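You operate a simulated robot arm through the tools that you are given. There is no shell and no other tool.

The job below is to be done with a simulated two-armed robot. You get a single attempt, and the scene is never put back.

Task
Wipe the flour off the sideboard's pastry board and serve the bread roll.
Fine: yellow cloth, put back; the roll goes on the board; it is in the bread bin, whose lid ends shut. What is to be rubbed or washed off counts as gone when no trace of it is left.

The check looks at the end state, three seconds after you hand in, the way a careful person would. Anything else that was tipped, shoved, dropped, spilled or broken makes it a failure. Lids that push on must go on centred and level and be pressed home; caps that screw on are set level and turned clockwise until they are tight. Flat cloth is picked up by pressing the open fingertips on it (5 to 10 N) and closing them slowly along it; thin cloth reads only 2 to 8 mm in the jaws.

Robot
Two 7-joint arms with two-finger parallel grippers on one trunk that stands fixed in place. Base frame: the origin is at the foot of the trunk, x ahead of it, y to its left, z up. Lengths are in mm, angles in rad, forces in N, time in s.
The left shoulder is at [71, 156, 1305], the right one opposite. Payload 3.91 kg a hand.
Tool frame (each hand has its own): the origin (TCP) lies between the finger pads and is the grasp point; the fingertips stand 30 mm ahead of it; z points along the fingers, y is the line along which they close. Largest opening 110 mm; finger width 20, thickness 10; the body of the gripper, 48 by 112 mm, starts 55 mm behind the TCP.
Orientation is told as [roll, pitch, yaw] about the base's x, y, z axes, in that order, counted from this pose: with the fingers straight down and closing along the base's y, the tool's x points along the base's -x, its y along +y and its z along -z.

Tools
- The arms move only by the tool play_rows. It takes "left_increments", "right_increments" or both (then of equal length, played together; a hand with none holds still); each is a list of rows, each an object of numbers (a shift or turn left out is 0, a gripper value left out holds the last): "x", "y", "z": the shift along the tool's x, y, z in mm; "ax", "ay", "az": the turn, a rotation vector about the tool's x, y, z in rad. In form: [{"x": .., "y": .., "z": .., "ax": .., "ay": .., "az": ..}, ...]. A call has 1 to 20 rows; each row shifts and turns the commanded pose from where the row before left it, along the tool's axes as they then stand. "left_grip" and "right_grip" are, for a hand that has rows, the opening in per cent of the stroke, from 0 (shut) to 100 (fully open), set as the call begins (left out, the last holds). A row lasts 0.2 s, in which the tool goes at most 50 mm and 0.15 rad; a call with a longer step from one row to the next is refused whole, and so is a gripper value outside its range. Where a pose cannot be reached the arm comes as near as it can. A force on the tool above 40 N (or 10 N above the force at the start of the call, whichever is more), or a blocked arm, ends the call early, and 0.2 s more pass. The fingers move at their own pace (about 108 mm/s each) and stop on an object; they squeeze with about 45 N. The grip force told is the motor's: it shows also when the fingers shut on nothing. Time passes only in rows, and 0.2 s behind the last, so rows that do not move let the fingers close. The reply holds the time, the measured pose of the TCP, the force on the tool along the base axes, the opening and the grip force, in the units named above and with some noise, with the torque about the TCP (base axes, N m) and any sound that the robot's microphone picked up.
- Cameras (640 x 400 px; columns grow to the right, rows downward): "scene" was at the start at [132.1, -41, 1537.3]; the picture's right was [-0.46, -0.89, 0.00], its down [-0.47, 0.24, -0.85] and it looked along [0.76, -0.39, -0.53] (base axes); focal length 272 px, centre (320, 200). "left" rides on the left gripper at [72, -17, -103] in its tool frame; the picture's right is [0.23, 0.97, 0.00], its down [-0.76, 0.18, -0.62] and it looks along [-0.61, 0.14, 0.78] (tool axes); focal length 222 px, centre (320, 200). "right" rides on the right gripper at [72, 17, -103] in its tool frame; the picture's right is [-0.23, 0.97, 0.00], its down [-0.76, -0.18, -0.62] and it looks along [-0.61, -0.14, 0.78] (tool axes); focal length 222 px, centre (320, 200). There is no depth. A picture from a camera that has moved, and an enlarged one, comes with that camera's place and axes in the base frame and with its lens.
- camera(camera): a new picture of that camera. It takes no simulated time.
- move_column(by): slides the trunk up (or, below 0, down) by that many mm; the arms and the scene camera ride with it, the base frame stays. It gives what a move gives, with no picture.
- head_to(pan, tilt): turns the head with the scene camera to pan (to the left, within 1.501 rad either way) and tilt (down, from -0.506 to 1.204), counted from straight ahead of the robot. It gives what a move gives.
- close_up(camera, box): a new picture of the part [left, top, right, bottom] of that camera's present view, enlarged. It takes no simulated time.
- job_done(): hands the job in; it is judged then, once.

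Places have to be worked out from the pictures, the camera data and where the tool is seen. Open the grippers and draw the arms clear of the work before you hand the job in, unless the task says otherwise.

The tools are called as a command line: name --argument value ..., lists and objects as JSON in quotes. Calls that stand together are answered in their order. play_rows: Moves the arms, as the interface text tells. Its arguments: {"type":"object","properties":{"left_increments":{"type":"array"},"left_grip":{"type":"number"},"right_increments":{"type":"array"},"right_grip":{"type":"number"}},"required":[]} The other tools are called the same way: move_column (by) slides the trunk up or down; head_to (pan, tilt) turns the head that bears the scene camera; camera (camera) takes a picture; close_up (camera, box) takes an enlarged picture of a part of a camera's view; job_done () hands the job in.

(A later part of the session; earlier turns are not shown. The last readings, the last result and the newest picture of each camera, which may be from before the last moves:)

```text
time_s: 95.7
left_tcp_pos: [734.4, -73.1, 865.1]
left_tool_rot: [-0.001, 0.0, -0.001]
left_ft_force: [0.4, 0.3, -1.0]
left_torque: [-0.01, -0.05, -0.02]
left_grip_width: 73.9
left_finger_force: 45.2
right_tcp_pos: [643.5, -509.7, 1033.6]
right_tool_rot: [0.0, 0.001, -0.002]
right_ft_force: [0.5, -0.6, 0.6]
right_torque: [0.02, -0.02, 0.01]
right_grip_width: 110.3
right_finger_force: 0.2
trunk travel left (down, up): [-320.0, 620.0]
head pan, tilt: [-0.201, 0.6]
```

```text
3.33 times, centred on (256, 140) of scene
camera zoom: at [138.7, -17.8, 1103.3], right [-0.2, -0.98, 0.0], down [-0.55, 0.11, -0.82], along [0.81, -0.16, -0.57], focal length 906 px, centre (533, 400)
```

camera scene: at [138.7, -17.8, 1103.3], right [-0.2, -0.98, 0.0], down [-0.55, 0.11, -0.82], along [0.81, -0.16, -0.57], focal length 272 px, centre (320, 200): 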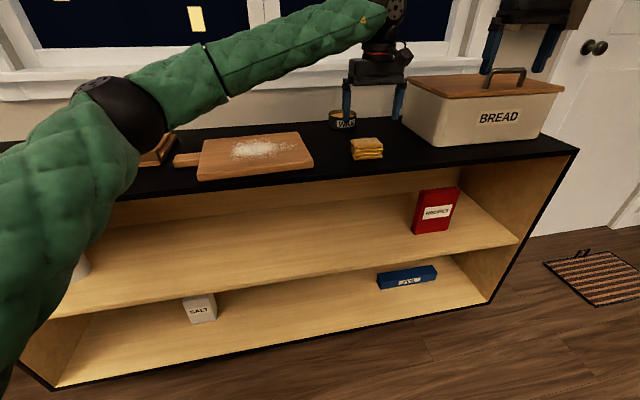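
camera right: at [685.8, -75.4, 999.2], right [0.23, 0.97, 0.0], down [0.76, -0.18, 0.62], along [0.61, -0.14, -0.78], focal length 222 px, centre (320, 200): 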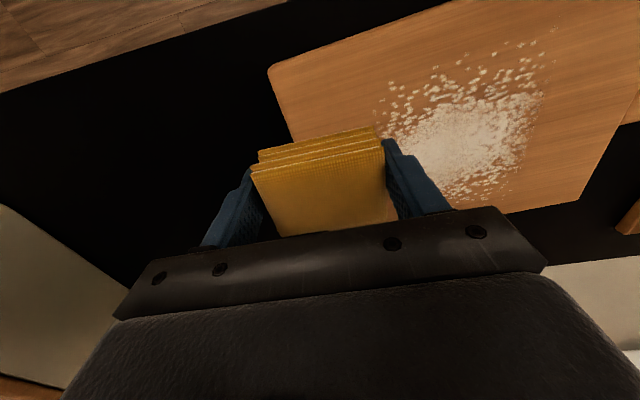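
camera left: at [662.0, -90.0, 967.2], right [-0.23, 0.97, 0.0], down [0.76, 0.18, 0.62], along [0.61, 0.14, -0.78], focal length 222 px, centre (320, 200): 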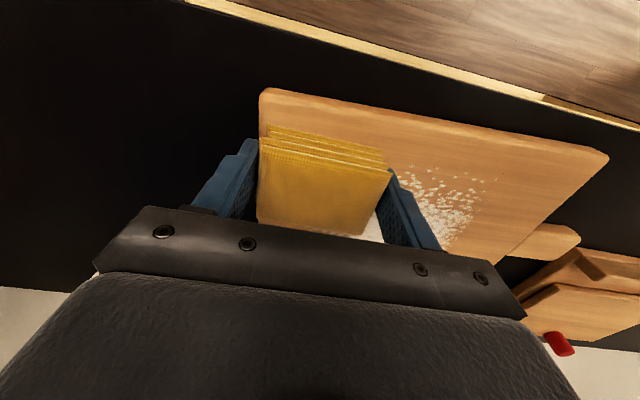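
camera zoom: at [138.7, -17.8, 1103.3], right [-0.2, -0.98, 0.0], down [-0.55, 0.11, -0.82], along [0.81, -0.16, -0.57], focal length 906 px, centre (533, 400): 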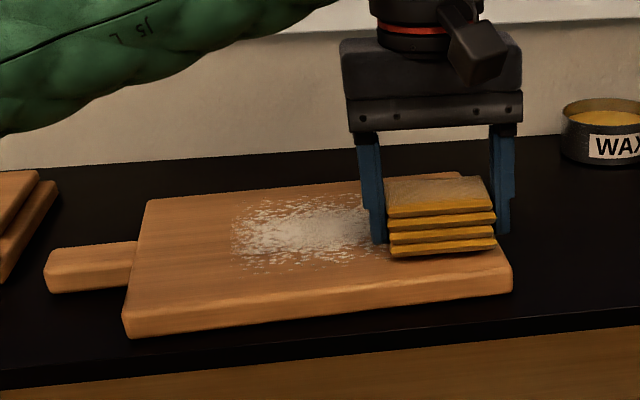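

The cloth is hovering over the board's right near part. I'll lower in small steps to find contact.

play_rows --left_increments '[{"z": 2}, {"z": 2}, {}]'

play_rows --left_increments '[{"z": 1.5}, {"z": 1.5}, {}]'

play_rows --left_increments '[{"z": 1}, {"z": 1}, {}]'

```text
time_s: 96.5
left_tcp_pos: [732.8, -72.2, 860.6]
left_tool_rot: [0.0, 0.0, 0.0]
left_ft_force: [1.6, -0.2, -1.2]
left_torque: [-0.01, 0.0, 0.03]
left_grip_width: 74.1
left_finger_force: 44.9
right_tcp_pos: [643.6, -511.8, 1033.6]
right_tool_rot: [-0.001, 0.0, 0.002]
right_ft_force: [-0.4, 0.1, -0.4]
right_torque: [0.03, -0.01, 0.06]
right_grip_width: 109.9
right_finger_force: 0.1
trunk travel left (down, up): [-320.0, 620.0]
head pan, tilt: [-0.201, 0.6]
```

```text
time_s: 97.3
left_tcp_pos: [733.6, -72.2, 858.9]
left_tool_rot: [-0.002, -0.001, 0.0]
left_ft_force: [0.5, -0.4, -0.2]
left_torque: [0.0, -0.01, 0.01]
left_grip_width: 74.0
left_finger_force: 45.1
right_tcp_pos: [643.9, -512.3, 1033.4]
right_tool_rot: [0.001, 0.0, -0.002]
right_ft_force: [0.6, 1.5, -0.2]
right_torque: [0.0, -0.02, 0.03]
right_grip_width: 110.0
right_finger_force: 0.0
trunk travel left (down, up): [-320.0, 620.0]
head pan, tilt: [-0.201, 0.6]
```

```text
time_s: 98.1
left_tcp_pos: [734.4, -71.5, 856.2]
left_tool_rot: [0.002, -0.001, 0.0]
left_ft_force: [4.0, -1.5, 12.7]
left_torque: [0.11, -0.02, -0.03]
left_grip_width: 74.2
left_finger_force: 45.7
right_tcp_pos: [642.6, -511.4, 1033.8]
right_tool_rot: [-0.001, -0.001, 0.0]
right_ft_force: [0.3, 0.4, -0.1]
right_torque: [0.02, 0.01, 0.0]
right_grip_width: 109.8
right_finger_force: 0.0
trunk travel left (down, up): [-320.0, 620.0]
head pan, tilt: [-0.201, 0.6]
```

Contact reads 12.7 N, which is more than I want. I'll ease off 0.8 mm and make a first short stroke to the left to see the effect.

play_rows --left_increments '[{"z": -0.8}, {}]'

play_rows --left_increments '[{"y": 4}, {"y": 8}, {"y": 8}, {"y": 8}, {"y": 8}, {"y": 4}, {}]'

close_up --camera "scene" --box '[160, 80, 352, 200]'

```text
time_s: 98.7
left_tcp_pos: [734.3, -71.7, 857.4]
left_tool_rot: [0.0, 0.0, 0.001]
left_ft_force: [2.8, -1.7, 12.7]
left_torque: [-0.04, -0.08, 0.04]
left_grip_width: 74.1
left_finger_force: 44.9
right_tcp_pos: [643.4, -511.8, 1032.7]
right_tool_rot: [0.001, 0.0, -0.001]
right_ft_force: [-0.3, -0.8, -0.1]
right_torque: [-0.01, 0.0, 0.0]
right_grip_width: 110.0
right_finger_force: 0.1
trunk travel left (down, up): [-320.0, 620.0]
head pan, tilt: [-0.201, 0.6]
```

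```text
time_s: 100.3
left_tcp_pos: [733.5, -31.5, 857.5]
left_tool_rot: [0.001, 0.001, 0.0]
left_ft_force: [0.6, -6.1, 11.3]
left_torque: [-0.17, -0.01, -0.04]
left_grip_width: 74.0
left_finger_force: 44.6
right_tcp_pos: [642.9, -511.1, 1033.6]
right_tool_rot: [0.001, 0.0, 0.0]
right_ft_force: [-1.5, 0.8, 0.1]
right_torque: [0.0, 0.02, -0.02]
right_grip_width: 110.0
right_finger_force: 0.1
trunk travel left (down, up): [-320.0, 620.0]
head pan, tilt: [-0.201, 0.6]
```

```text
3.33 times, centred on (256, 140) of scene
camera zoom: at [138.0, -18.1, 1103.4], right [-0.2, -0.98, 0.0], down [-0.55, 0.11, -0.83], along [0.81, -0.16, -0.56], focal length 906 px, centre (533, 400)
```

zoom: 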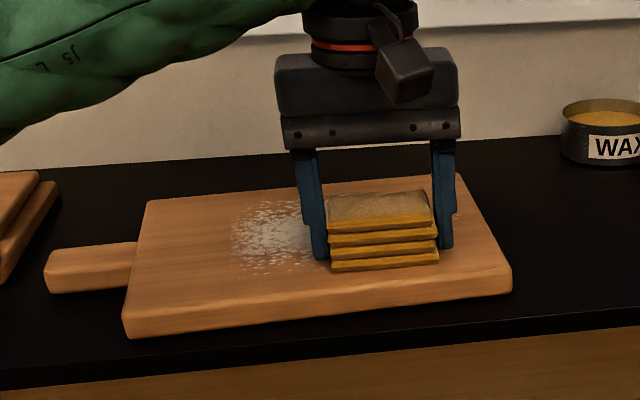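

The board hasn't moved and the cloth slides with about 6 N of drag. I'll ease the pressure slightly and continue the stroke left, then look.

play_rows --left_increments '[{"y": 5, "z": -0.5}, {"y": 10}, {"y": 10}, {"y": 10}, {"y": 10}, {"y": 10}, {"y": 10}, {"y": 10}, {"y": 10}, {"y": 10}, {"y": 5}, {}]'

close_up --camera "scene" --box '[160, 80, 352, 200]'

camera --camera "left"

```text
time_s: 102.9
left_tcp_pos: [734.1, 68.4, 857.4]
left_tool_rot: [0.0, 0.0, 0.0]
left_ft_force: [-0.6, -0.9, 1.7]
left_torque: [0.0, -0.01, 0.03]
left_grip_width: 74.0
left_finger_force: 44.8
right_tcp_pos: [644.4, -510.8, 1032.9]
right_tool_rot: [0.0, 0.0, -0.001]
right_ft_force: [0.2, 0.3, 0.2]
right_torque: [0.02, -0.01, 0.0]
right_grip_width: 109.9
right_finger_force: 0.1
trunk travel left (down, up): [-320.0, 620.0]
head pan, tilt: [-0.201, 0.6]
```

```text
3.33 times, centred on (256, 140) of scene
camera zoom: at [138.7, -17.7, 1103.3], right [-0.2, -0.98, 0.0], down [-0.55, 0.11, -0.82], along [0.81, -0.16, -0.57], focal length 906 px, centre (533, 400)
```

zoom: 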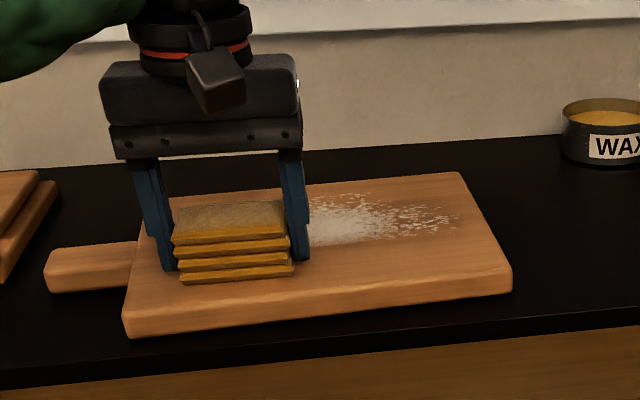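

```text
taken
camera left: at [662.4, 50.3, 959.9], right [-0.23, 0.97, 0.0], down [0.76, 0.18, 0.62], along [0.61, 0.14, -0.78], focal length 222 px, centre (320, 200)
```

left: 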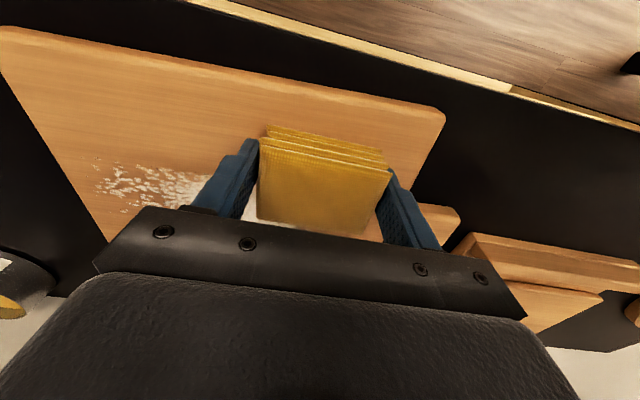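

The near strip is clean and the board hasn't moved. I'll add a little pressure, step forward 35 mm and stroke back to the right.

play_rows --left_increments '[{"z": 0.4, "x": -5}, {"x": -10}, {"x": -10}, {"x": -10}, {}]'

play_rows --left_increments '[{"y": -6}, {"y": -10}, {"y": -10}, {"y": -10}, {"y": -10}, {"y": -10}, {"y": -10}, {"y": -10}, {"y": -10}, {"y": -10}, {"y": -10}, {"y": -10}, {"y": -10}, {"y": -10}, {"y": -6}, {}]'

close_up --camera "scene" --box '[160, 80, 352, 200]'

```text
time_s: 104.1
left_tcp_pos: [768.6, 68.6, 856.8]
left_tool_rot: [-0.002, -0.001, -0.001]
left_ft_force: [-2.4, 0.6, 5.8]
left_torque: [0.03, 0.07, -0.01]
left_grip_width: 74.4
left_finger_force: 44.7
right_tcp_pos: [644.7, -512.8, 1032.8]
right_tool_rot: [-0.001, 0.0, 0.0]
right_ft_force: [0.5, 0.1, -0.1]
right_torque: [0.01, 0.01, -0.01]
right_grip_width: 110.3
right_finger_force: 0.0
trunk travel left (down, up): [-320.0, 620.0]
head pan, tilt: [-0.201, 0.6]
```

```text
time_s: 107.5
left_tcp_pos: [769.0, -73.8, 857.9]
left_tool_rot: [0.0, 0.0, 0.0]
left_ft_force: [-0.1, 1.6, 3.7]
left_torque: [-0.02, 0.0, 0.0]
left_grip_width: 74.1
left_finger_force: 45.1
right_tcp_pos: [644.1, -511.8, 1033.0]
right_tool_rot: [0.0, 0.0, -0.002]
right_ft_force: [-0.4, 0.3, 0.2]
right_torque: [0.0, 0.01, 0.02]
right_grip_width: 110.1
right_finger_force: 0.0
trunk travel left (down, up): [-320.0, 620.0]
head pan, tilt: [-0.201, 0.6]
```

```text
3.33 times, centred on (256, 140) of scene
camera zoom: at [138.4, -17.7, 1103.3], right [-0.2, -0.98, 0.0], down [-0.55, 0.11, -0.82], along [0.81, -0.16, -0.57], focal length 906 px, centre (533, 400)
```

zoom: 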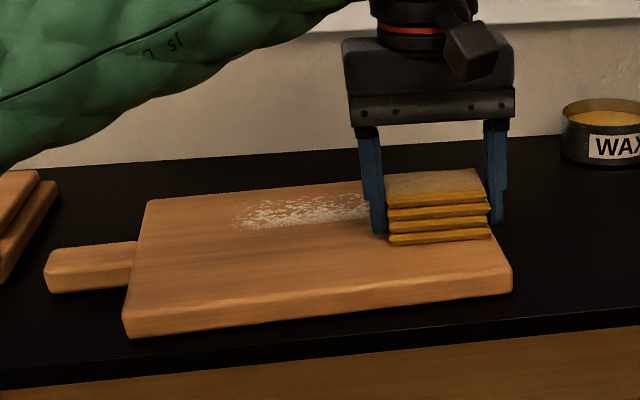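

The second strip is clean and the force steady at about 4 N. I'll step forward 35 mm and stroke left, then forward again and stroke back.

play_rows --left_increments '[{"x": -5}, {"x": -10}, {"x": -10}, {"x": -10}, {"y": 6}, {"y": 10}, {"y": 10}, {"y": 10}, {"y": 10}, {"y": 10}, {"y": 10}, {"y": 10}, {"y": 10}, {"y": 10}, {"y": 10}, {"y": 10}, {"y": 10}, {"y": 10}, {"y": 6}, {}]'

close_up --camera "scene" --box '[160, 80, 352, 200]'

```text
time_s: 111.7
left_tcp_pos: [803.1, 67.9, 856.3]
left_tool_rot: [0.0, 0.0, 0.0]
left_ft_force: [1.4, -0.7, 1.6]
left_torque: [-0.01, -0.04, -0.01]
left_grip_width: 74.2
left_finger_force: 44.7
right_tcp_pos: [644.0, -512.4, 1033.2]
right_tool_rot: [0.001, 0.0, 0.0]
right_ft_force: [-0.6, -0.3, 0.1]
right_torque: [-0.01, 0.0, 0.0]
right_grip_width: 110.2
right_finger_force: 0.1
trunk travel left (down, up): [-320.0, 620.0]
head pan, tilt: [-0.201, 0.6]
```

```text
3.33 times, centred on (256, 140) of scene
camera zoom: at [138.7, -17.7, 1103.3], right [-0.2, -0.98, 0.0], down [-0.55, 0.11, -0.82], along [0.81, -0.16, -0.57], focal length 906 px, centre (533, 400)
```

zoom: 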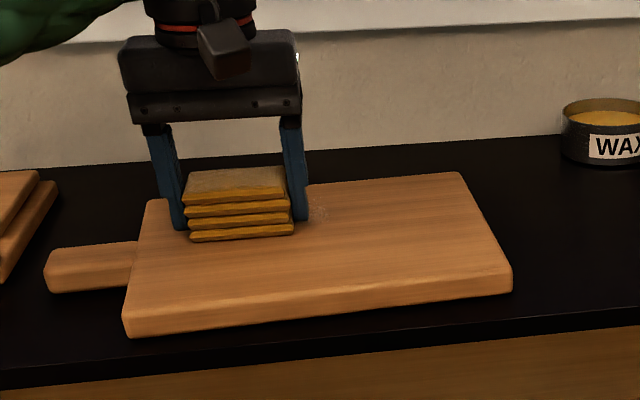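

Nearly all gone, with a faint trace left behind the fingers. I'll add slight pressure, step forward 33 mm and stroke back to the right.

play_rows --left_increments '[{"x": -5, "z": 0.3}, {"x": -10}, {"x": -10}, {"x": -8}, {"y": -6}, {"y": -10}, {"y": -10}, {"y": -10}, {"y": -10}, {"y": -10}, {"y": -10}, {"y": -10}, {"y": -10}, {"y": -10}, {"y": -10}, {"y": -10}, {"y": -10}, {"y": -10}, {"y": -6}, {}]'

close_up --camera "scene" --box '[160, 80, 352, 200]'

```text
time_s: 115.9
left_tcp_pos: [837.0, -74.1, 857.1]
left_tool_rot: [-0.001, 0.0, 0.001]
left_ft_force: [-1.3, 3.9, 7.3]
left_torque: [0.06, 0.02, -0.01]
left_grip_width: 74.2
left_finger_force: 44.7
right_tcp_pos: [644.6, -512.2, 1034.7]
right_tool_rot: [0.001, 0.001, 0.0]
right_ft_force: [-0.8, -0.4, 0.0]
right_torque: [-0.04, 0.0, 0.0]
right_grip_width: 109.7
right_finger_force: 0.1
trunk travel left (down, up): [-320.0, 620.0]
head pan, tilt: [-0.201, 0.6]
```

```text
3.33 times, centred on (256, 140) of scene
camera zoom: at [138.2, -17.5, 1103.4], right [-0.2, -0.98, 0.0], down [-0.55, 0.11, -0.83], along [0.81, -0.16, -0.56], focal length 906 px, centre (533, 400)
```

zoom: 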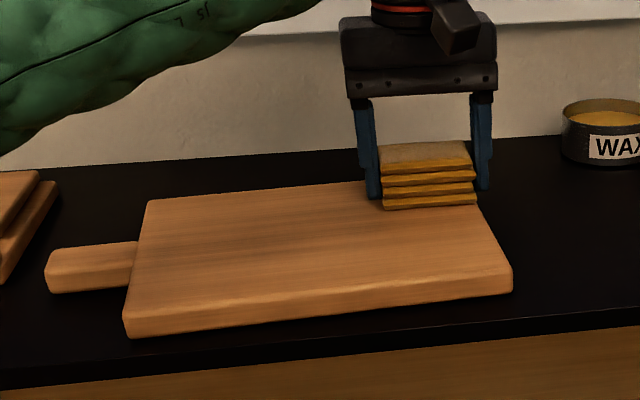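

It looks clean. For safety I'll make one more stroke at the far edge and two in-between strokes to catch any faint remains.

play_rows --left_increments '[{"x": -8}, {"x": -8}, {"y": 6}, {"y": 10}, {"y": 10}, {"y": 10}, {"y": 10}, {"y": 10}, {"y": 10}, {"y": 10}, {"y": 10}, {"y": 10}, {"y": 10}, {"y": 10}, {"y": 10}, {"y": 10}, {"y": 6}, {}]'

play_rows --left_increments '[{"x": 8, "z": 0.2}, {"x": 9}, {"x": 9}, {"x": 9}, {"y": -6}, {"y": -10}, {"y": -10}, {"y": -10}, {"y": -10}, {"y": -10}, {"y": -10}, {"y": -10}, {"y": -10}, {"y": -10}, {"y": -10}, {"y": -10}, {"y": -10}, {"y": -10}, {"y": -6}, {}]'

play_rows --left_increments '[{"x": 8}, {"x": 9}, {"x": 9}, {"x": 9}, {"y": 6}, {"y": 10}, {"y": 10}, {"y": 10}, {"y": 10}, {"y": 10}, {"y": 10}, {"y": 10}, {"y": 10}, {"y": 10}, {"y": 10}, {"y": 10}, {"y": 10}, {"y": 10}, {"y": 6}, {}]'

```text
time_s: 119.7
left_tcp_pos: [853.9, 68.7, 857.9]
left_tool_rot: [0.0, 0.002, 0.0]
left_ft_force: [-0.2, -2.8, 7.2]
left_torque: [-0.08, -0.03, 0.01]
left_grip_width: 74.0
left_finger_force: 45.4
right_tcp_pos: [644.2, -512.5, 1033.6]
right_tool_rot: [0.001, 0.001, -0.001]
right_ft_force: [0.2, 0.0, -0.5]
right_torque: [-0.02, 0.02, 0.01]
right_grip_width: 110.1
right_finger_force: 0.1
trunk travel left (down, up): [-320.0, 620.0]
head pan, tilt: [-0.201, 0.6]
```

```text
time_s: 123.9
left_tcp_pos: [817.0, -73.7, 856.6]
left_tool_rot: [0.001, 0.001, -0.001]
left_ft_force: [-1.5, 3.4, 5.8]
left_torque: [0.04, 0.04, 0.03]
left_grip_width: 74.0
left_finger_force: 44.8
right_tcp_pos: [643.5, -511.7, 1033.1]
right_tool_rot: [0.0, 0.0, 0.001]
right_ft_force: [-0.2, 0.0, -0.1]
right_torque: [0.0, 0.01, -0.02]
right_grip_width: 110.0
right_finger_force: 0.1
trunk travel left (down, up): [-320.0, 620.0]
head pan, tilt: [-0.201, 0.6]
```

```text
time_s: 128.1
left_tcp_pos: [782.1, 66.9, 856.9]
left_tool_rot: [-0.001, 0.001, 0.0]
left_ft_force: [1.0, -4.0, 10.8]
left_torque: [-0.07, 0.0, -0.01]
left_grip_width: 74.1
left_finger_force: 44.6
right_tcp_pos: [642.6, -512.0, 1032.8]
right_tool_rot: [0.001, -0.001, 0.0]
right_ft_force: [-0.2, 0.6, 0.0]
right_torque: [-0.01, 0.0, -0.01]
right_grip_width: 110.1
right_finger_force: 0.0
trunk travel left (down, up): [-320.0, 620.0]
head pan, tilt: [-0.201, 0.6]
```

I'll make a last in-between stroke at x≈752, back to the right, then lift and inspect.

play_rows --left_increments '[{"x": 8, "z": -0.3}, {"x": 8}, {"x": 8}, {"x": 8}, {"y": -6}, {"y": -10}, {"y": -10}, {"y": -10}, {"y": -10}, {"y": -10}, {"y": -10}, {"y": -10}, {"y": -10}, {"y": -10}, {"y": -10}, {"y": -10}, {"y": -10}, {"y": -10}, {"y": -6}, {}]'

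play_rows --left_increments '[{"z": -4}, {"z": -8}, {"z": -10}, {"z": -12}, {"y": -6}, {"y": -12}, {"y": -14}, {"y": -14}, {"y": -14}, {"y": -14}, {"y": -14}, {"y": -14}, {"y": -14}, {"y": -14}, {"y": -14}, {"y": -14}, {"y": -14}, {"x": 4, "y": -12}, {"x": 5, "y": -6}, {}]'

close_up --camera "scene" --box '[160, 80, 352, 200]'

camera --camera "left"

```text
time_s: 132.3
left_tcp_pos: [750.5, -74.2, 855.8]
left_tool_rot: [-0.001, 0.0, 0.001]
left_ft_force: [0.6, 1.7, 3.5]
left_torque: [0.06, 0.03, 0.0]
left_grip_width: 74.2
left_finger_force: 44.6
right_tcp_pos: [643.8, -511.6, 1033.1]
right_tool_rot: [0.0, 0.001, -0.002]
right_ft_force: [0.6, -0.3, -0.7]
right_torque: [-0.01, 0.0, 0.03]
right_grip_width: 110.0
right_finger_force: 0.0
trunk travel left (down, up): [-320.0, 620.0]
head pan, tilt: [-0.201, 0.6]
```

```text
time_s: 136.5
left_tcp_pos: [741.7, -264.4, 891.5]
left_tool_rot: [0.0, 0.0, 0.0]
left_ft_force: [-0.5, -0.4, -0.5]
left_torque: [0.01, 0.0, 0.01]
left_grip_width: 74.1
left_finger_force: 45.4
right_tcp_pos: [644.5, -511.5, 1033.2]
right_tool_rot: [0.0, 0.0, 0.0]
right_ft_force: [1.0, -0.4, 0.2]
right_torque: [-0.04, -0.02, -0.01]
right_grip_width: 109.8
right_finger_force: 0.2
trunk travel left (down, up): [-320.0, 620.0]
head pan, tilt: [-0.201, 0.6]
```

```text
3.33 times, centred on (256, 140) of scene
camera zoom: at [138.8, -17.8, 1103.3], right [-0.2, -0.98, 0.0], down [-0.55, 0.11, -0.82], along [0.81, -0.16, -0.57], focal length 906 px, centre (533, 400)
```

zoom: 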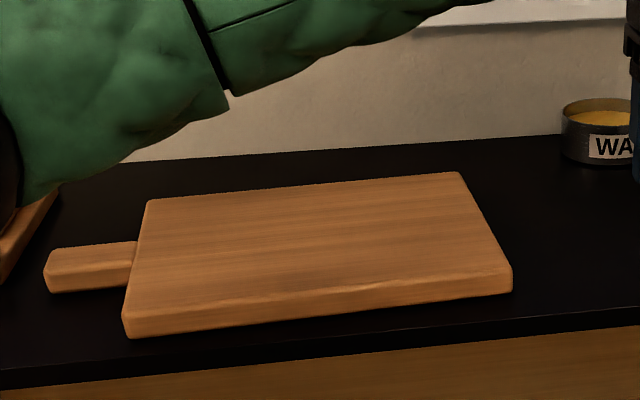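

```text
taken
camera left: at [670.3, -281.7, 993.6], right [-0.23, 0.97, 0.0], down [0.76, 0.18, 0.62], along [0.61, 0.14, -0.78], focal length 222 px, centre (320, 200)
```

left: 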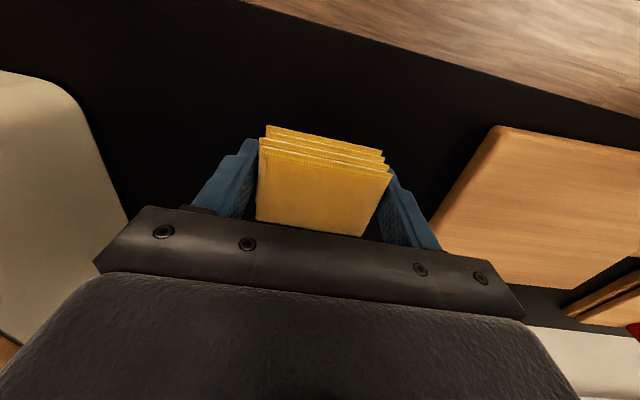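

The board is spotless and unmoved. I'll set the cloth back down at its home spot (739,-262) and release it.

play_rows --left_increments '[{"x": 2, "y": 2, "z": 6}, {"z": 10}, {"z": 10}, {"z": 10}, {"z": 8}, {"z": 5}, {"z": 3}, {}]'

play_rows --left_increments '[{"z": 1.5}, {"z": 1}, {}]'

```text
time_s: 138.3
left_tcp_pos: [740.5, -262.2, 838.0]
left_tool_rot: [0.001, 0.0, 0.0]
left_ft_force: [-0.5, 0.0, -0.9]
left_torque: [0.01, 0.03, 0.0]
left_grip_width: 74.1
left_finger_force: 45.0
right_tcp_pos: [643.6, -511.6, 1032.1]
right_tool_rot: [-0.001, -0.002, 0.0]
right_ft_force: [0.1, -0.2, 0.0]
right_torque: [0.02, 0.03, -0.03]
right_grip_width: 110.1
right_finger_force: 0.0
trunk travel left (down, up): [-320.0, 620.0]
head pan, tilt: [-0.201, 0.6]
```

```text
time_s: 139.1
left_tcp_pos: [739.8, -262.3, 836.5]
left_tool_rot: [0.0, 0.001, 0.0]
left_ft_force: [0.0, 0.8, -1.1]
left_torque: [-0.02, 0.02, -0.02]
left_grip_width: 74.1
left_finger_force: 45.3
right_tcp_pos: [644.6, -512.5, 1033.5]
right_tool_rot: [-0.001, 0.0, -0.002]
right_ft_force: [0.5, 0.3, 0.1]
right_torque: [-0.01, 0.0, -0.01]
right_grip_width: 110.0
right_finger_force: 0.0
trunk travel left (down, up): [-320.0, 620.0]
head pan, tilt: [-0.201, 0.6]
```

play_rows --left_increments '[{"z": 1}, {}]'

play_rows --left_increments '[{"z": 0.5}, {}]'

```text
time_s: 139.7
left_tcp_pos: [739.7, -262.5, 834.5]
left_tool_rot: [-0.001, -0.001, 0.0]
left_ft_force: [-0.3, -0.6, -0.7]
left_torque: [0.02, 0.0, 0.01]
left_grip_width: 74.3
left_finger_force: 44.8
right_tcp_pos: [643.4, -511.5, 1032.8]
right_tool_rot: [-0.001, 0.0, 0.001]
right_ft_force: [0.0, 0.4, 0.8]
right_torque: [-0.01, 0.02, 0.02]
right_grip_width: 110.1
right_finger_force: 0.0
trunk travel left (down, up): [-320.0, 620.0]
head pan, tilt: [-0.201, 0.6]
```

```text
time_s: 140.3
left_tcp_pos: [739.6, -262.7, 834.7]
left_tool_rot: [0.0, 0.0, 0.001]
left_ft_force: [-0.7, 0.4, -0.5]
left_torque: [-0.03, -0.01, -0.03]
left_grip_width: 74.1
left_finger_force: 44.9
right_tcp_pos: [643.5, -511.8, 1033.4]
right_tool_rot: [0.0, 0.0, -0.001]
right_ft_force: [1.0, -0.1, -0.1]
right_torque: [0.0, 0.04, -0.02]
right_grip_width: 109.9
right_finger_force: 0.1
trunk travel left (down, up): [-320.0, 620.0]
head pan, tilt: [-0.201, 0.6]
```

play_rows --left_increments '[{"z": 1}, {}]'

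close_up --camera "scene" --box '[310, 90, 438, 170]'

```text
time_s: 140.9
left_tcp_pos: [740.6, -261.9, 834.5]
left_tool_rot: [0.0, -0.001, 0.0]
left_ft_force: [1.1, -0.6, 9.1]
left_torque: [0.05, -0.01, 0.01]
left_grip_width: 74.1
left_finger_force: 44.7
right_tcp_pos: [642.8, -511.8, 1033.6]
right_tool_rot: [-0.001, 0.001, 0.002]
right_ft_force: [-0.3, -0.2, -0.8]
right_torque: [-0.02, 0.0, 0.02]
right_grip_width: 109.7
right_finger_force: 0.0
trunk travel left (down, up): [-320.0, 620.0]
head pan, tilt: [-0.201, 0.6]
```

```text
5.00 times, centred on (374, 130) of scene
camera zoom: at [138.3, -17.7, 1103.5], right [-0.2, -0.98, 0.0], down [-0.55, 0.11, -0.82], along [0.81, -0.16, -0.57], focal length 1359 px, centre (50, 550)
```

zoom: 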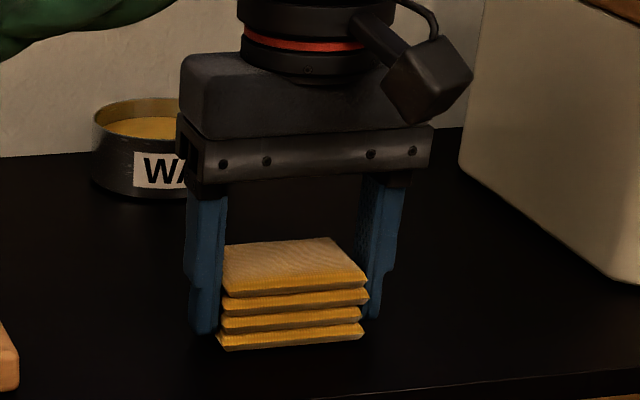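

The cloth rests back in place. I'll release it, lift the left hand straight up and park it to the left, then look at the bin with the right camera.

play_rows --left_increments '[{}, {}, {}]' --left_grip 100

play_rows --left_increments '[{"z": -8}, {"z": -15}, {"z": -25}, {"z": -35}, {"z": -35}, {"y": 20, "z": -30}, {"x": 5, "y": 35}, {"x": 5, "y": 35}, {"x": 5, "y": 35}, {"x": 5, "y": 35}, {"x": 5, "y": 35}, {"x": 10, "y": 35}, {"x": 10, "y": 35}, {"x": 10, "y": 35}, {"x": 10, "y": 35}, {"x": 10, "y": 35}, {"x": 10, "y": 35}, {"x": 10, "y": 35}, {}]'

head_to --pan -0.6 --tilt 0.35

camera --camera "right"

camera --camera "scene"

```text
time_s: 141.7
left_tcp_pos: [741.2, -262.1, 834.3]
left_tool_rot: [0.0, 0.0, 0.0]
left_ft_force: [0.3, -0.9, 0.8]
left_torque: [0.04, 0.0, 0.03]
left_grip_width: 110.1
left_finger_force: 0.0
right_tcp_pos: [643.6, -511.6, 1032.5]
right_tool_rot: [-0.001, 0.0, -0.002]
right_ft_force: [0.8, -0.2, -0.2]
right_torque: [0.0, 0.0, 0.03]
right_grip_width: 110.1
right_finger_force: 0.0
trunk travel left (down, up): [-320.0, 620.0]
head pan, tilt: [-0.201, 0.6]
```

```text
time_s: 145.7
left_tcp_pos: [645.3, 178.4, 981.3]
left_tool_rot: [0.001, -0.002, -0.001]
left_ft_force: [0.6, -0.2, 0.4]
left_torque: [0.02, -0.01, -0.02]
left_grip_width: 110.2
left_finger_force: 0.1
right_tcp_pos: [644.4, -512.9, 1031.9]
right_tool_rot: [0.001, 0.001, 0.0]
right_ft_force: [-0.5, -0.8, -1.2]
right_torque: [0.04, 0.0, 0.02]
right_grip_width: 110.2
right_finger_force: 0.1
trunk travel left (down, up): [-320.0, 620.0]
head pan, tilt: [-0.201, 0.6]
```

```text
time_s: 146.6
left_tcp_pos: [644.9, 179.0, 981.7]
left_tool_rot: [0.0, -0.001, 0.0]
left_ft_force: [0.2, -0.9, -0.9]
left_torque: [0.01, -0.02, -0.01]
left_grip_width: 110.1
left_finger_force: 0.0
right_tcp_pos: [644.1, -512.0, 1033.5]
right_tool_rot: [-0.001, 0.001, -0.001]
right_ft_force: [0.2, 0.3, -0.5]
right_torque: [0.0, 0.0, 0.0]
right_grip_width: 110.3
right_finger_force: 0.0
trunk travel left (down, up): [-320.0, 620.0]
head pan, tilt: [-0.6, 0.351]
```

```text
taken
camera right: at [570.9, -494.4, 1137.3], right [0.23, 0.97, 0.0], down [0.76, -0.18, 0.62], along [0.61, -0.14, -0.78], focal length 222 px, centre (320, 200)
```

right: 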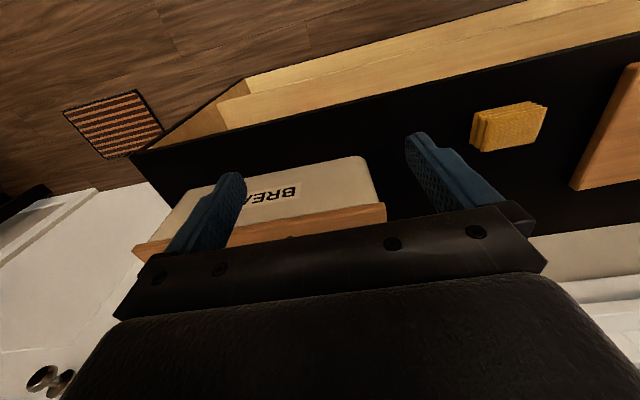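

```text
taken
camera scene: at [128.9, -52.5, 1126.0], right [-0.56, -0.83, 0.0], down [-0.28, 0.19, -0.94], along [0.78, -0.53, -0.34], focal length 272 px, centre (320, 200)
```

scene: 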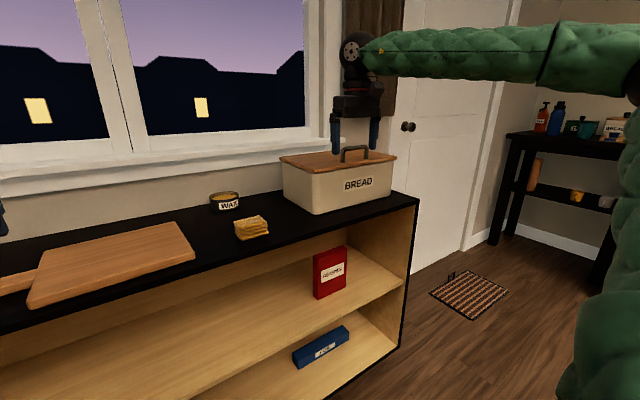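

close_up --camera "scene" --box '[270, 130, 414, 220]'

```text
4.44 times, centred on (342, 175) of scene
camera zoom: at [128.9, -52.5, 1126.0], right [-0.56, -0.83, 0.0], down [-0.28, 0.19, -0.94], along [0.78, -0.53, -0.34], focal length 1208 px, centre (222, 311)
```

zoom: 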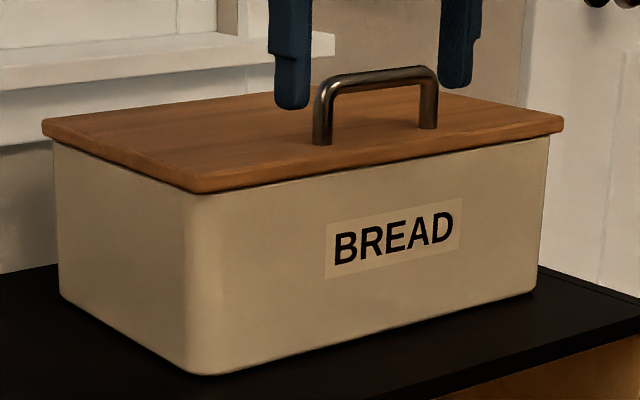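

The bin's handle is centred near (776,-628) with its bar top at about z 985. It sits close to the lid's front edge, which suggests a hinge at the back. I'll raise the trunk for better reach there, then bring the right hand above the handle and turn it 90° so it closes across the bar.

move_column --by 250

play_rows --right_increments '[{"az": 0.14}, {"az": 0.14}, {"az": 0.14}, {"az": 0.14}, {"az": 0.14}, {"az": 0.14}, {"az": 0.14}, {"az": 0.14}, {"az": 0.14}, {"az": 0.14}, {"az": 0.1708}, {}]'

```text
time_s: 149.2
left_tcp_pos: [644.9, 180.0, 1232.1]
left_tool_rot: [-0.002, 0.0, 0.0]
left_ft_force: [-1.2, -0.8, -0.2]
left_torque: [-0.03, -0.02, 0.0]
left_grip_width: 109.9
left_finger_force: 0.0
right_tcp_pos: [644.3, -511.7, 1282.2]
right_tool_rot: [0.0, 0.0, 0.0]
right_ft_force: [-0.1, 0.2, -0.5]
right_torque: [0.01, 0.0, 0.01]
right_grip_width: 110.0
right_finger_force: 0.1
trunk travel left (down, up): [-570.0, 370.0]
head pan, tilt: [-0.6, 0.351]
```

```text
refused: row 11 steps farther than a row can; nothing moved
```

play_rows --right_increments '[{"az": 0.14}, {"az": 0.14}, {"az": 0.14}, {"az": 0.14}, {"az": 0.14}, {"az": 0.14}, {"az": 0.14}, {"az": 0.14}, {"az": 0.14}, {"az": 0.14}, {"az": 0.12}, {"az": 0.05}, {}]'

camera --camera "right"

```text
time_s: 152.0
left_tcp_pos: [645.2, 178.7, 1232.9]
left_tool_rot: [0.0, 0.0, 0.001]
left_ft_force: [0.1, 0.3, 0.1]
left_torque: [-0.03, 0.01, 0.01]
left_grip_width: 110.1
left_finger_force: 0.1
right_tcp_pos: [644.3, -512.5, 1282.7]
right_tool_rot: [0.0, 0.001, -1.571]
right_ft_force: [-0.1, -0.5, 0.1]
right_torque: [0.01, 0.03, -0.03]
right_grip_width: 110.2
right_finger_force: 0.1
trunk travel left (down, up): [-570.0, 370.0]
head pan, tilt: [-0.6, 0.351]
```

```text
taken
camera right: at [660.4, -439.1, 1387.5], right [0.97, -0.23, 0.0], down [-0.18, -0.76, 0.62], along [-0.14, -0.61, -0.78], focal length 222 px, centre (320, 200)
```

right: 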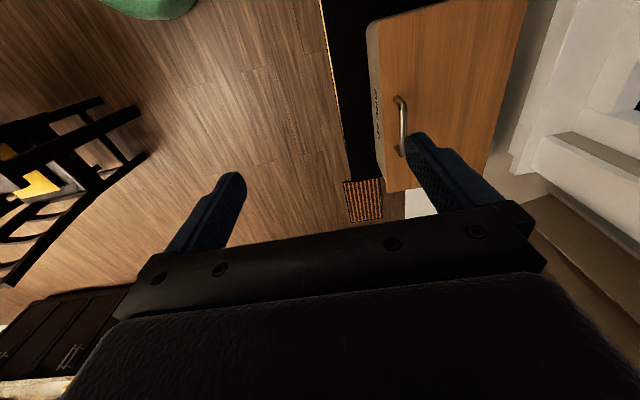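

The turn worked. The handle centre is near (770,-624), so I'll move above it with a narrower opening.

play_rows --right_increments '[{"x": -14, "y": 15.8, "z": 26}, {"x": -14, "y": 15.8, "z": 26}, {"x": -14, "y": 15.8, "z": 26}, {"x": -14, "y": 15.8, "z": 26}, {"x": -14, "y": 15.8, "z": 26}, {"x": -14, "y": 15.8, "z": 26}, {"x": -14, "y": 15.8, "z": 26}, {"x": -14, "y": 15.8, "z": 26}, {}]' --right_grip 45

camera --camera "right"

camera --camera "scene"

```text
time_s: 154.0
left_tcp_pos: [645.6, 179.0, 1233.3]
left_tool_rot: [0.0, 0.001, 0.001]
left_ft_force: [-0.5, 0.3, -0.2]
left_torque: [-0.01, -0.02, 0.01]
left_grip_width: 109.8
left_finger_force: 0.1
right_tcp_pos: [770.5, -624.2, 1077.3]
right_tool_rot: [0.0, 0.001, -1.569]
right_ft_force: [0.2, -0.3, -0.1]
right_torque: [0.01, 0.01, 0.0]
right_grip_width: 49.6
right_finger_force: 0.0
trunk travel left (down, up): [-570.0, 370.0]
head pan, tilt: [-0.6, 0.351]
```

```text
taken
camera right: at [786.7, -550.6, 1179.1], right [0.97, -0.23, 0.0], down [-0.18, -0.76, 0.62], along [-0.14, -0.61, -0.78], focal length 222 px, centre (320, 200)
```

right: 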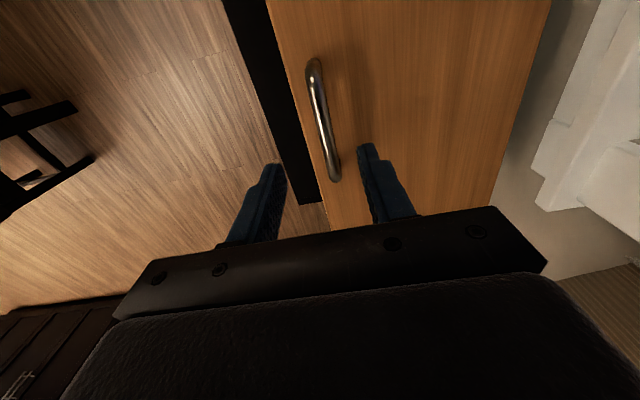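

```text
taken
camera scene: at [128.2, -52.3, 1376.2], right [-0.56, -0.83, 0.0], down [-0.28, 0.19, -0.94], along [0.77, -0.53, -0.34], focal length 272 px, centre (320, 200)
```

scene: 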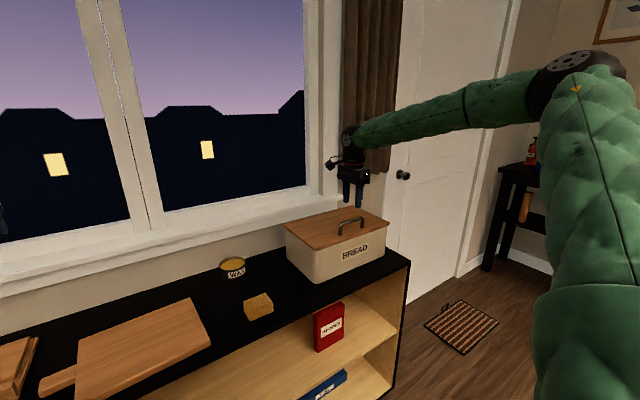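

The handle's centre refines to (775,-627). I'll correct the aim and lower so the fingers straddle the bar.

play_rows --right_increments '[{"x": -3, "y": 4.5, "z": 15}, {"z": 20}, {"z": 20}, {"z": 15}, {"z": 10}, {}]'

close_up --camera "right" --box '[200, 30, 456, 190]'

close_up --camera "scene" --box '[270, 170, 414, 260]'

```text
time_s: 155.4
left_tcp_pos: [645.2, 178.4, 1232.0]
left_tool_rot: [0.0, 0.001, 0.0]
left_ft_force: [0.5, -0.1, -0.1]
left_torque: [0.02, 0.01, -0.01]
left_grip_width: 110.1
left_finger_force: 0.1
right_tcp_pos: [774.9, -626.7, 994.8]
right_tool_rot: [-0.002, 0.0, -1.567]
right_ft_force: [-0.6, -0.1, 0.3]
right_torque: [-0.01, -0.01, 0.01]
right_grip_width: 49.5
right_finger_force: 0.0
trunk travel left (down, up): [-570.0, 370.0]
head pan, tilt: [-0.6, 0.351]
```

```text
2.50 times, centred on (328, 110) of right
camera zoom: at [791.3, -553.2, 1098.8], right [0.97, -0.23, 0.0], down [-0.18, -0.76, 0.62], along [-0.14, -0.61, -0.78], focal length 555 px, centre (300, 425)
```

zoom: 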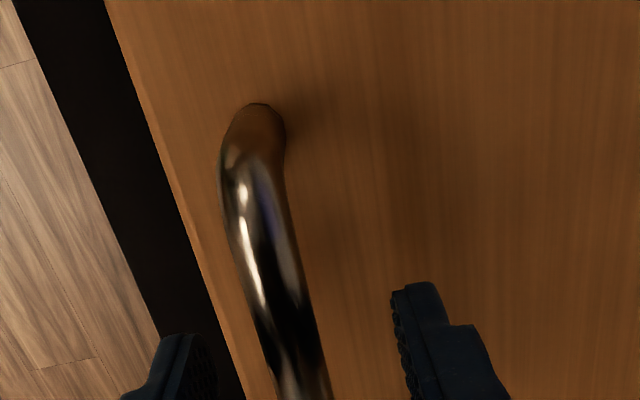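

```text
4.44 times, centred on (342, 215) of scene
camera zoom: at [128.9, -52.6, 1376.1], right [-0.56, -0.83, 0.0], down [-0.28, 0.19, -0.94], along [0.77, -0.53, -0.34], focal length 1208 px, centre (222, 133)
```

zoom: 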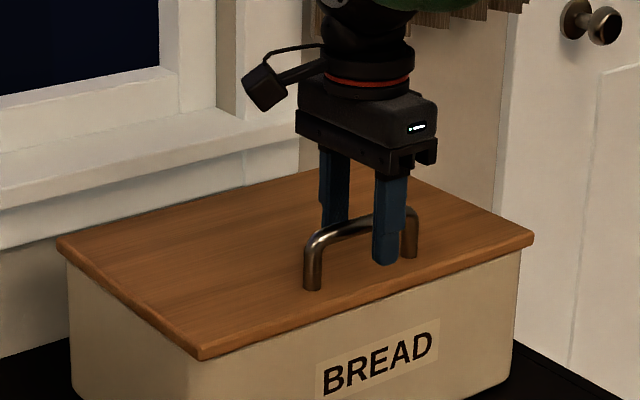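

The bar lies between the fingers. I'll go 6 mm lower, then close on it.

play_rows --right_increments '[{"z": 3}, {"z": 3}, {}]'

play_rows --right_increments '[{}, {}, {}]' --right_grip 0

close_up --camera "scene" --box '[270, 170, 414, 260]'

```text
time_s: 156.2
left_tcp_pos: [644.6, 178.6, 1232.9]
left_tool_rot: [0.001, 0.001, -0.001]
left_ft_force: [-0.1, 0.4, 0.8]
left_torque: [-0.01, 0.0, 0.01]
left_grip_width: 109.9
left_finger_force: 0.1
right_tcp_pos: [774.7, -625.6, 988.2]
right_tool_rot: [-0.001, 0.0, -1.568]
right_ft_force: [-0.4, 0.4, -0.4]
right_torque: [0.0, -0.01, -0.04]
right_grip_width: 49.4
right_finger_force: 0.2
trunk travel left (down, up): [-570.0, 370.0]
head pan, tilt: [-0.6, 0.351]
```

```text
time_s: 157.0
left_tcp_pos: [644.8, 178.4, 1232.7]
left_tool_rot: [0.002, 0.0, 0.0]
left_ft_force: [0.4, 0.0, -0.3]
left_torque: [0.03, -0.02, -0.03]
left_grip_width: 109.9
left_finger_force: 0.1
right_tcp_pos: [774.6, -626.3, 988.9]
right_tool_rot: [0.001, -0.001, -1.568]
right_ft_force: [0.2, 0.3, 0.3]
right_torque: [0.04, -0.01, -0.14]
right_grip_width: 13.8
right_finger_force: 45.3
trunk travel left (down, up): [-570.0, 370.0]
head pan, tilt: [-0.6, 0.351]
```

```text
4.44 times, centred on (342, 215) of scene
camera zoom: at [129.2, -52.6, 1376.1], right [-0.56, -0.83, 0.0], down [-0.28, 0.19, -0.94], along [0.77, -0.53, -0.34], focal length 1208 px, centre (222, 133)
```

zoom: 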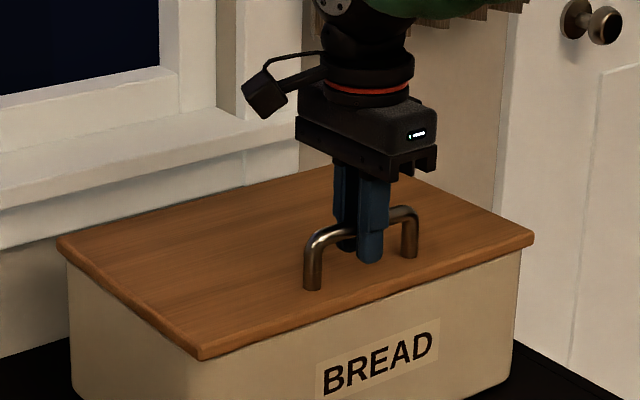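

The bar is gripped (13.8 mm). I'll lift 8 mm gently and read how the lid responds.

play_rows --right_increments '[{"z": -2}, {"z": -3}, {"z": -3}, {}]'

close_up --camera "scene" --box '[270, 170, 414, 260]'

```text
time_s: 158.0
left_tcp_pos: [646.9, 178.6, 1231.5]
left_tool_rot: [-0.001, 0.003, 0.0]
left_ft_force: [-0.8, -0.3, -0.9]
left_torque: [-0.02, 0.02, 0.02]
left_grip_width: 110.3
left_finger_force: 0.1
right_tcp_pos: [776.3, -625.8, 994.7]
right_tool_rot: [-0.002, 0.002, -1.568]
right_ft_force: [12.3, 2.6, -10.6]
right_torque: [0.48, 0.12, -0.11]
right_grip_width: 13.8
right_finger_force: 44.5
trunk travel left (down, up): [-570.0, 370.0]
head pan, tilt: [-0.6, 0.351]
```

```text
4.44 times, centred on (342, 215) of scene
camera zoom: at [131.3, -53.0, 1375.8], right [-0.56, -0.83, 0.0], down [-0.29, 0.19, -0.94], along [0.77, -0.53, -0.35], focal length 1208 px, centre (222, 133)
```

zoom: 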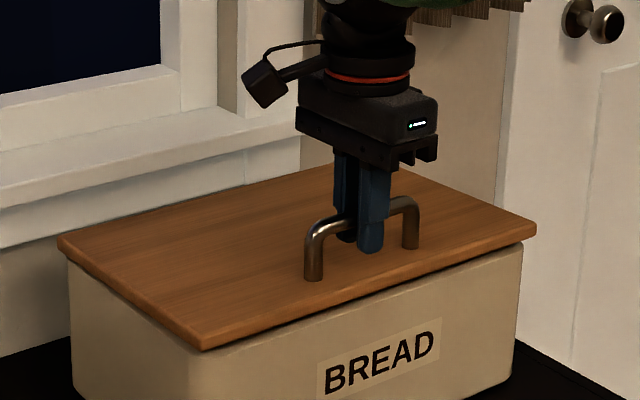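

The front edge rose while the back stayed put, so the lid is hinged at the back. I'll follow the arc (hinge near x 955, z 938) in stages, watching the forces.

play_rows --right_increments '[{"y": 2, "z": -5}, {"y": 2.5, "z": -6}, {"y": 2.5, "z": -6}, {"y": 3, "z": -6}, {}]'

play_rows --right_increments '[{"y": 3, "z": -7}, {"y": 3.5, "z": -7}, {"y": 4, "z": -7}, {"y": 4.5, "z": -7}, {}]'

camera --camera "scene"

```text
time_s: 159.2
left_tcp_pos: [645.6, 179.8, 1232.1]
left_tool_rot: [0.001, 0.002, -0.001]
left_ft_force: [-0.3, 1.0, -0.1]
left_torque: [-0.03, -0.01, 0.05]
left_grip_width: 110.1
left_finger_force: 0.1
right_tcp_pos: [785.9, -626.1, 1020.6]
right_tool_rot: [-0.001, 0.001, -1.569]
right_ft_force: [5.5, 7.8, -6.1]
right_torque: [0.18, 0.16, -0.1]
right_grip_width: 13.7
right_finger_force: 44.8
trunk travel left (down, up): [-570.0, 370.0]
head pan, tilt: [-0.6, 0.351]
```

```text
time_s: 160.4
left_tcp_pos: [645.1, 178.1, 1232.1]
left_tool_rot: [0.0, 0.002, 0.0]
left_ft_force: [-0.1, 0.5, -0.6]
left_torque: [0.03, -0.02, -0.01]
left_grip_width: 110.0
left_finger_force: 0.0
right_tcp_pos: [800.2, -625.9, 1047.0]
right_tool_rot: [-0.003, 0.0, -1.568]
right_ft_force: [2.5, 6.7, -5.1]
right_torque: [-0.14, 0.13, -0.12]
right_grip_width: 13.5
right_finger_force: 45.0
trunk travel left (down, up): [-570.0, 370.0]
head pan, tilt: [-0.6, 0.351]
```

```text
taken
camera scene: at [129.7, -52.2, 1376.1], right [-0.56, -0.83, 0.0], down [-0.28, 0.19, -0.94], along [0.77, -0.53, -0.34], focal length 272 px, centre (320, 200)
```

scene: 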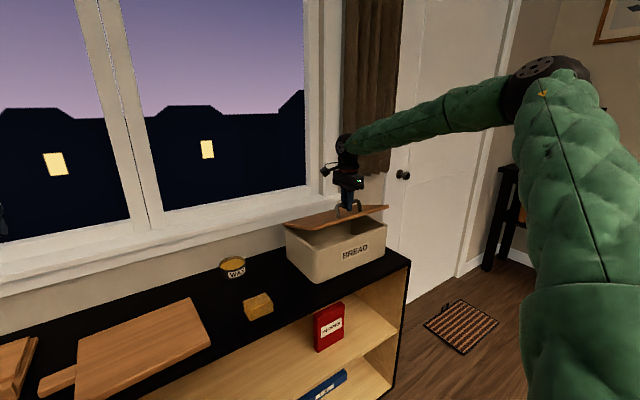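

The lid follows smoothly, with about 5 N of weight and a little side force. I'll ease 1–2 mm toward +y and continue to about 40°.

play_rows --right_increments '[{"x": 1, "y": 4.5, "z": -6.5}, {"x": 0.5, "y": 4.5, "z": -6.5}, {"y": 5, "z": -6.5}, {"y": 5, "z": -6}, {}]'

play_rows --right_increments '[{"x": 0.5, "y": 5.5, "z": -6}, {"y": 6, "z": -5.5}, {"y": 6, "z": -5.2}, {"y": 6.2, "z": -5}, {}]'

close_up --camera "scene" --box '[270, 170, 430, 270]'

```text
time_s: 161.6
left_tcp_pos: [645.8, 179.0, 1232.4]
left_tool_rot: [-0.001, 0.002, 0.0]
left_ft_force: [-0.2, 0.5, 0.1]
left_torque: [-0.02, 0.01, 0.01]
left_grip_width: 110.0
left_finger_force: 0.1
right_tcp_pos: [819.1, -626.0, 1073.2]
right_tool_rot: [0.0, 0.001, -1.57]
right_ft_force: [0.2, -3.2, -4.9]
right_torque: [-0.48, 0.13, -0.06]
right_grip_width: 13.4
right_finger_force: 44.9
trunk travel left (down, up): [-570.0, 370.0]
head pan, tilt: [-0.6, 0.351]
```

```text
time_s: 162.8
left_tcp_pos: [643.9, 176.5, 1233.6]
left_tool_rot: [0.002, 0.0, -0.001]
left_ft_force: [-0.5, 0.0, 0.0]
left_torque: [0.01, 0.03, 0.0]
left_grip_width: 109.8
left_finger_force: 0.1
right_tcp_pos: [841.3, -625.7, 1095.6]
right_tool_rot: [0.0, 0.0, -1.571]
right_ft_force: [-4.3, -12.1, 3.7]
right_torque: [-0.29, 0.11, -0.06]
right_grip_width: 13.8
right_finger_force: 45.3
trunk travel left (down, up): [-570.0, 370.0]
head pan, tilt: [-0.6, 0.351]
```

```text
4.00 times, centred on (350, 220) of scene
camera zoom: at [128.2, -53.8, 1376.2], right [-0.57, -0.82, 0.0], down [-0.28, 0.2, -0.94], along [0.77, -0.53, -0.34], focal length 1087 px, centre (200, 120)
```

zoom: 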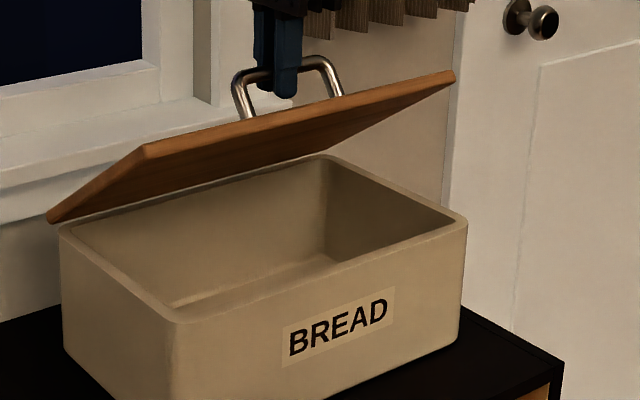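

The lid is at about 40° and held. The roll isn't in the visible back part of the bin, so I'll bring the left hand round as a camera to look inside, easing the right hand's side force at the same time.

play_rows --left_increments '[{"x": 3, "y": -20, "z": 2}, {"x": 3, "y": -36, "z": 2}, {"x": 3, "y": -36, "z": 2}, {"x": 3, "y": -36, "z": 2}, {"x": 3, "y": -36, "z": 2}, {"x": 3, "y": -36, "z": 2}, {"x": 3, "y": -36, "z": 2}, {"x": 3, "y": -36, "z": 2}, {"x": 3, "y": -36, "z": 2}, {"x": 3, "y": -36, "z": 2}, {"x": 3, "y": -36, "z": 2}, {"x": 3, "y": -36, "z": 2}, {"x": 3, "y": -30, "z": 2}, {"az": 0.12}, {"az": 0.12}, {"az": 0.12}, {"az": 0.12}, {"az": 0.12}, {}]' --right_increments '[{"x": -0.7}, {"x": -0.7}, {}, {}, {}, {}, {}, {}, {}, {}, {}, {}, {}, {}, {}, {}, {}, {}, {}]'

camera --camera "left"

camera --camera "scene"

```text
time_s: 166.8
left_tcp_pos: [605.5, -268.0, 1207.6]
left_tool_rot: [-0.001, -0.001, -0.603]
left_ft_force: [0.5, 0.3, 0.4]
left_torque: [0.03, 0.04, -0.02]
left_grip_width: 110.1
left_finger_force: 0.0
right_tcp_pos: [841.3, -627.0, 1095.3]
right_tool_rot: [0.001, 0.0, -1.569]
right_ft_force: [-5.0, -1.4, 3.5]
right_torque: [0.07, 0.07, -0.05]
right_grip_width: 13.2
right_finger_force: 44.8
trunk travel left (down, up): [-570.0, 370.0]
head pan, tilt: [-0.6, 0.351]
```

```text
taken
camera left: at [536.6, -241.3, 1309.3], right [0.36, 0.93, 0.0], down [0.73, -0.28, 0.62], along [0.58, -0.23, -0.78], focal length 222 px, centre (320, 200)
```

left: 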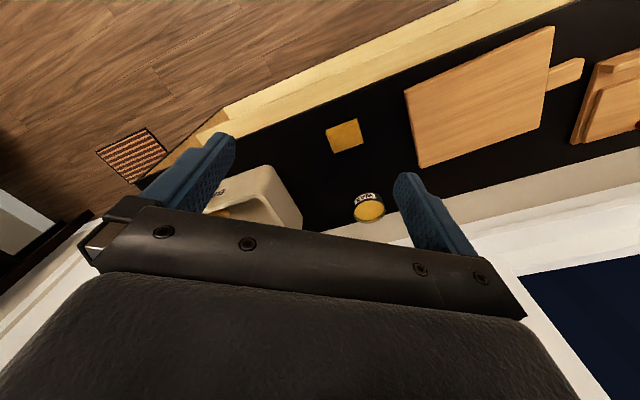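

```text
taken
camera scene: at [128.4, -52.8, 1376.1], right [-0.56, -0.83, 0.0], down [-0.28, 0.19, -0.94], along [0.77, -0.53, -0.34], focal length 272 px, centre (320, 200)
```

scene: 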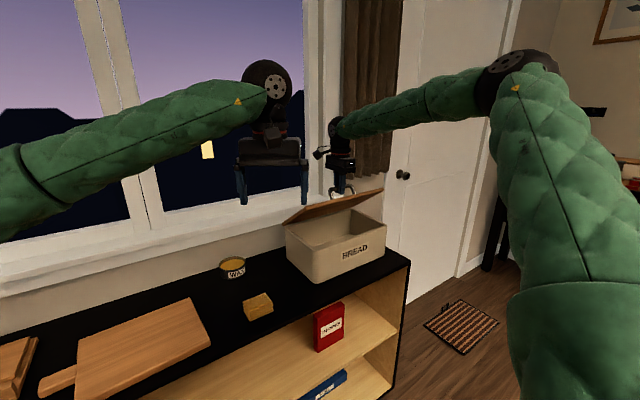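

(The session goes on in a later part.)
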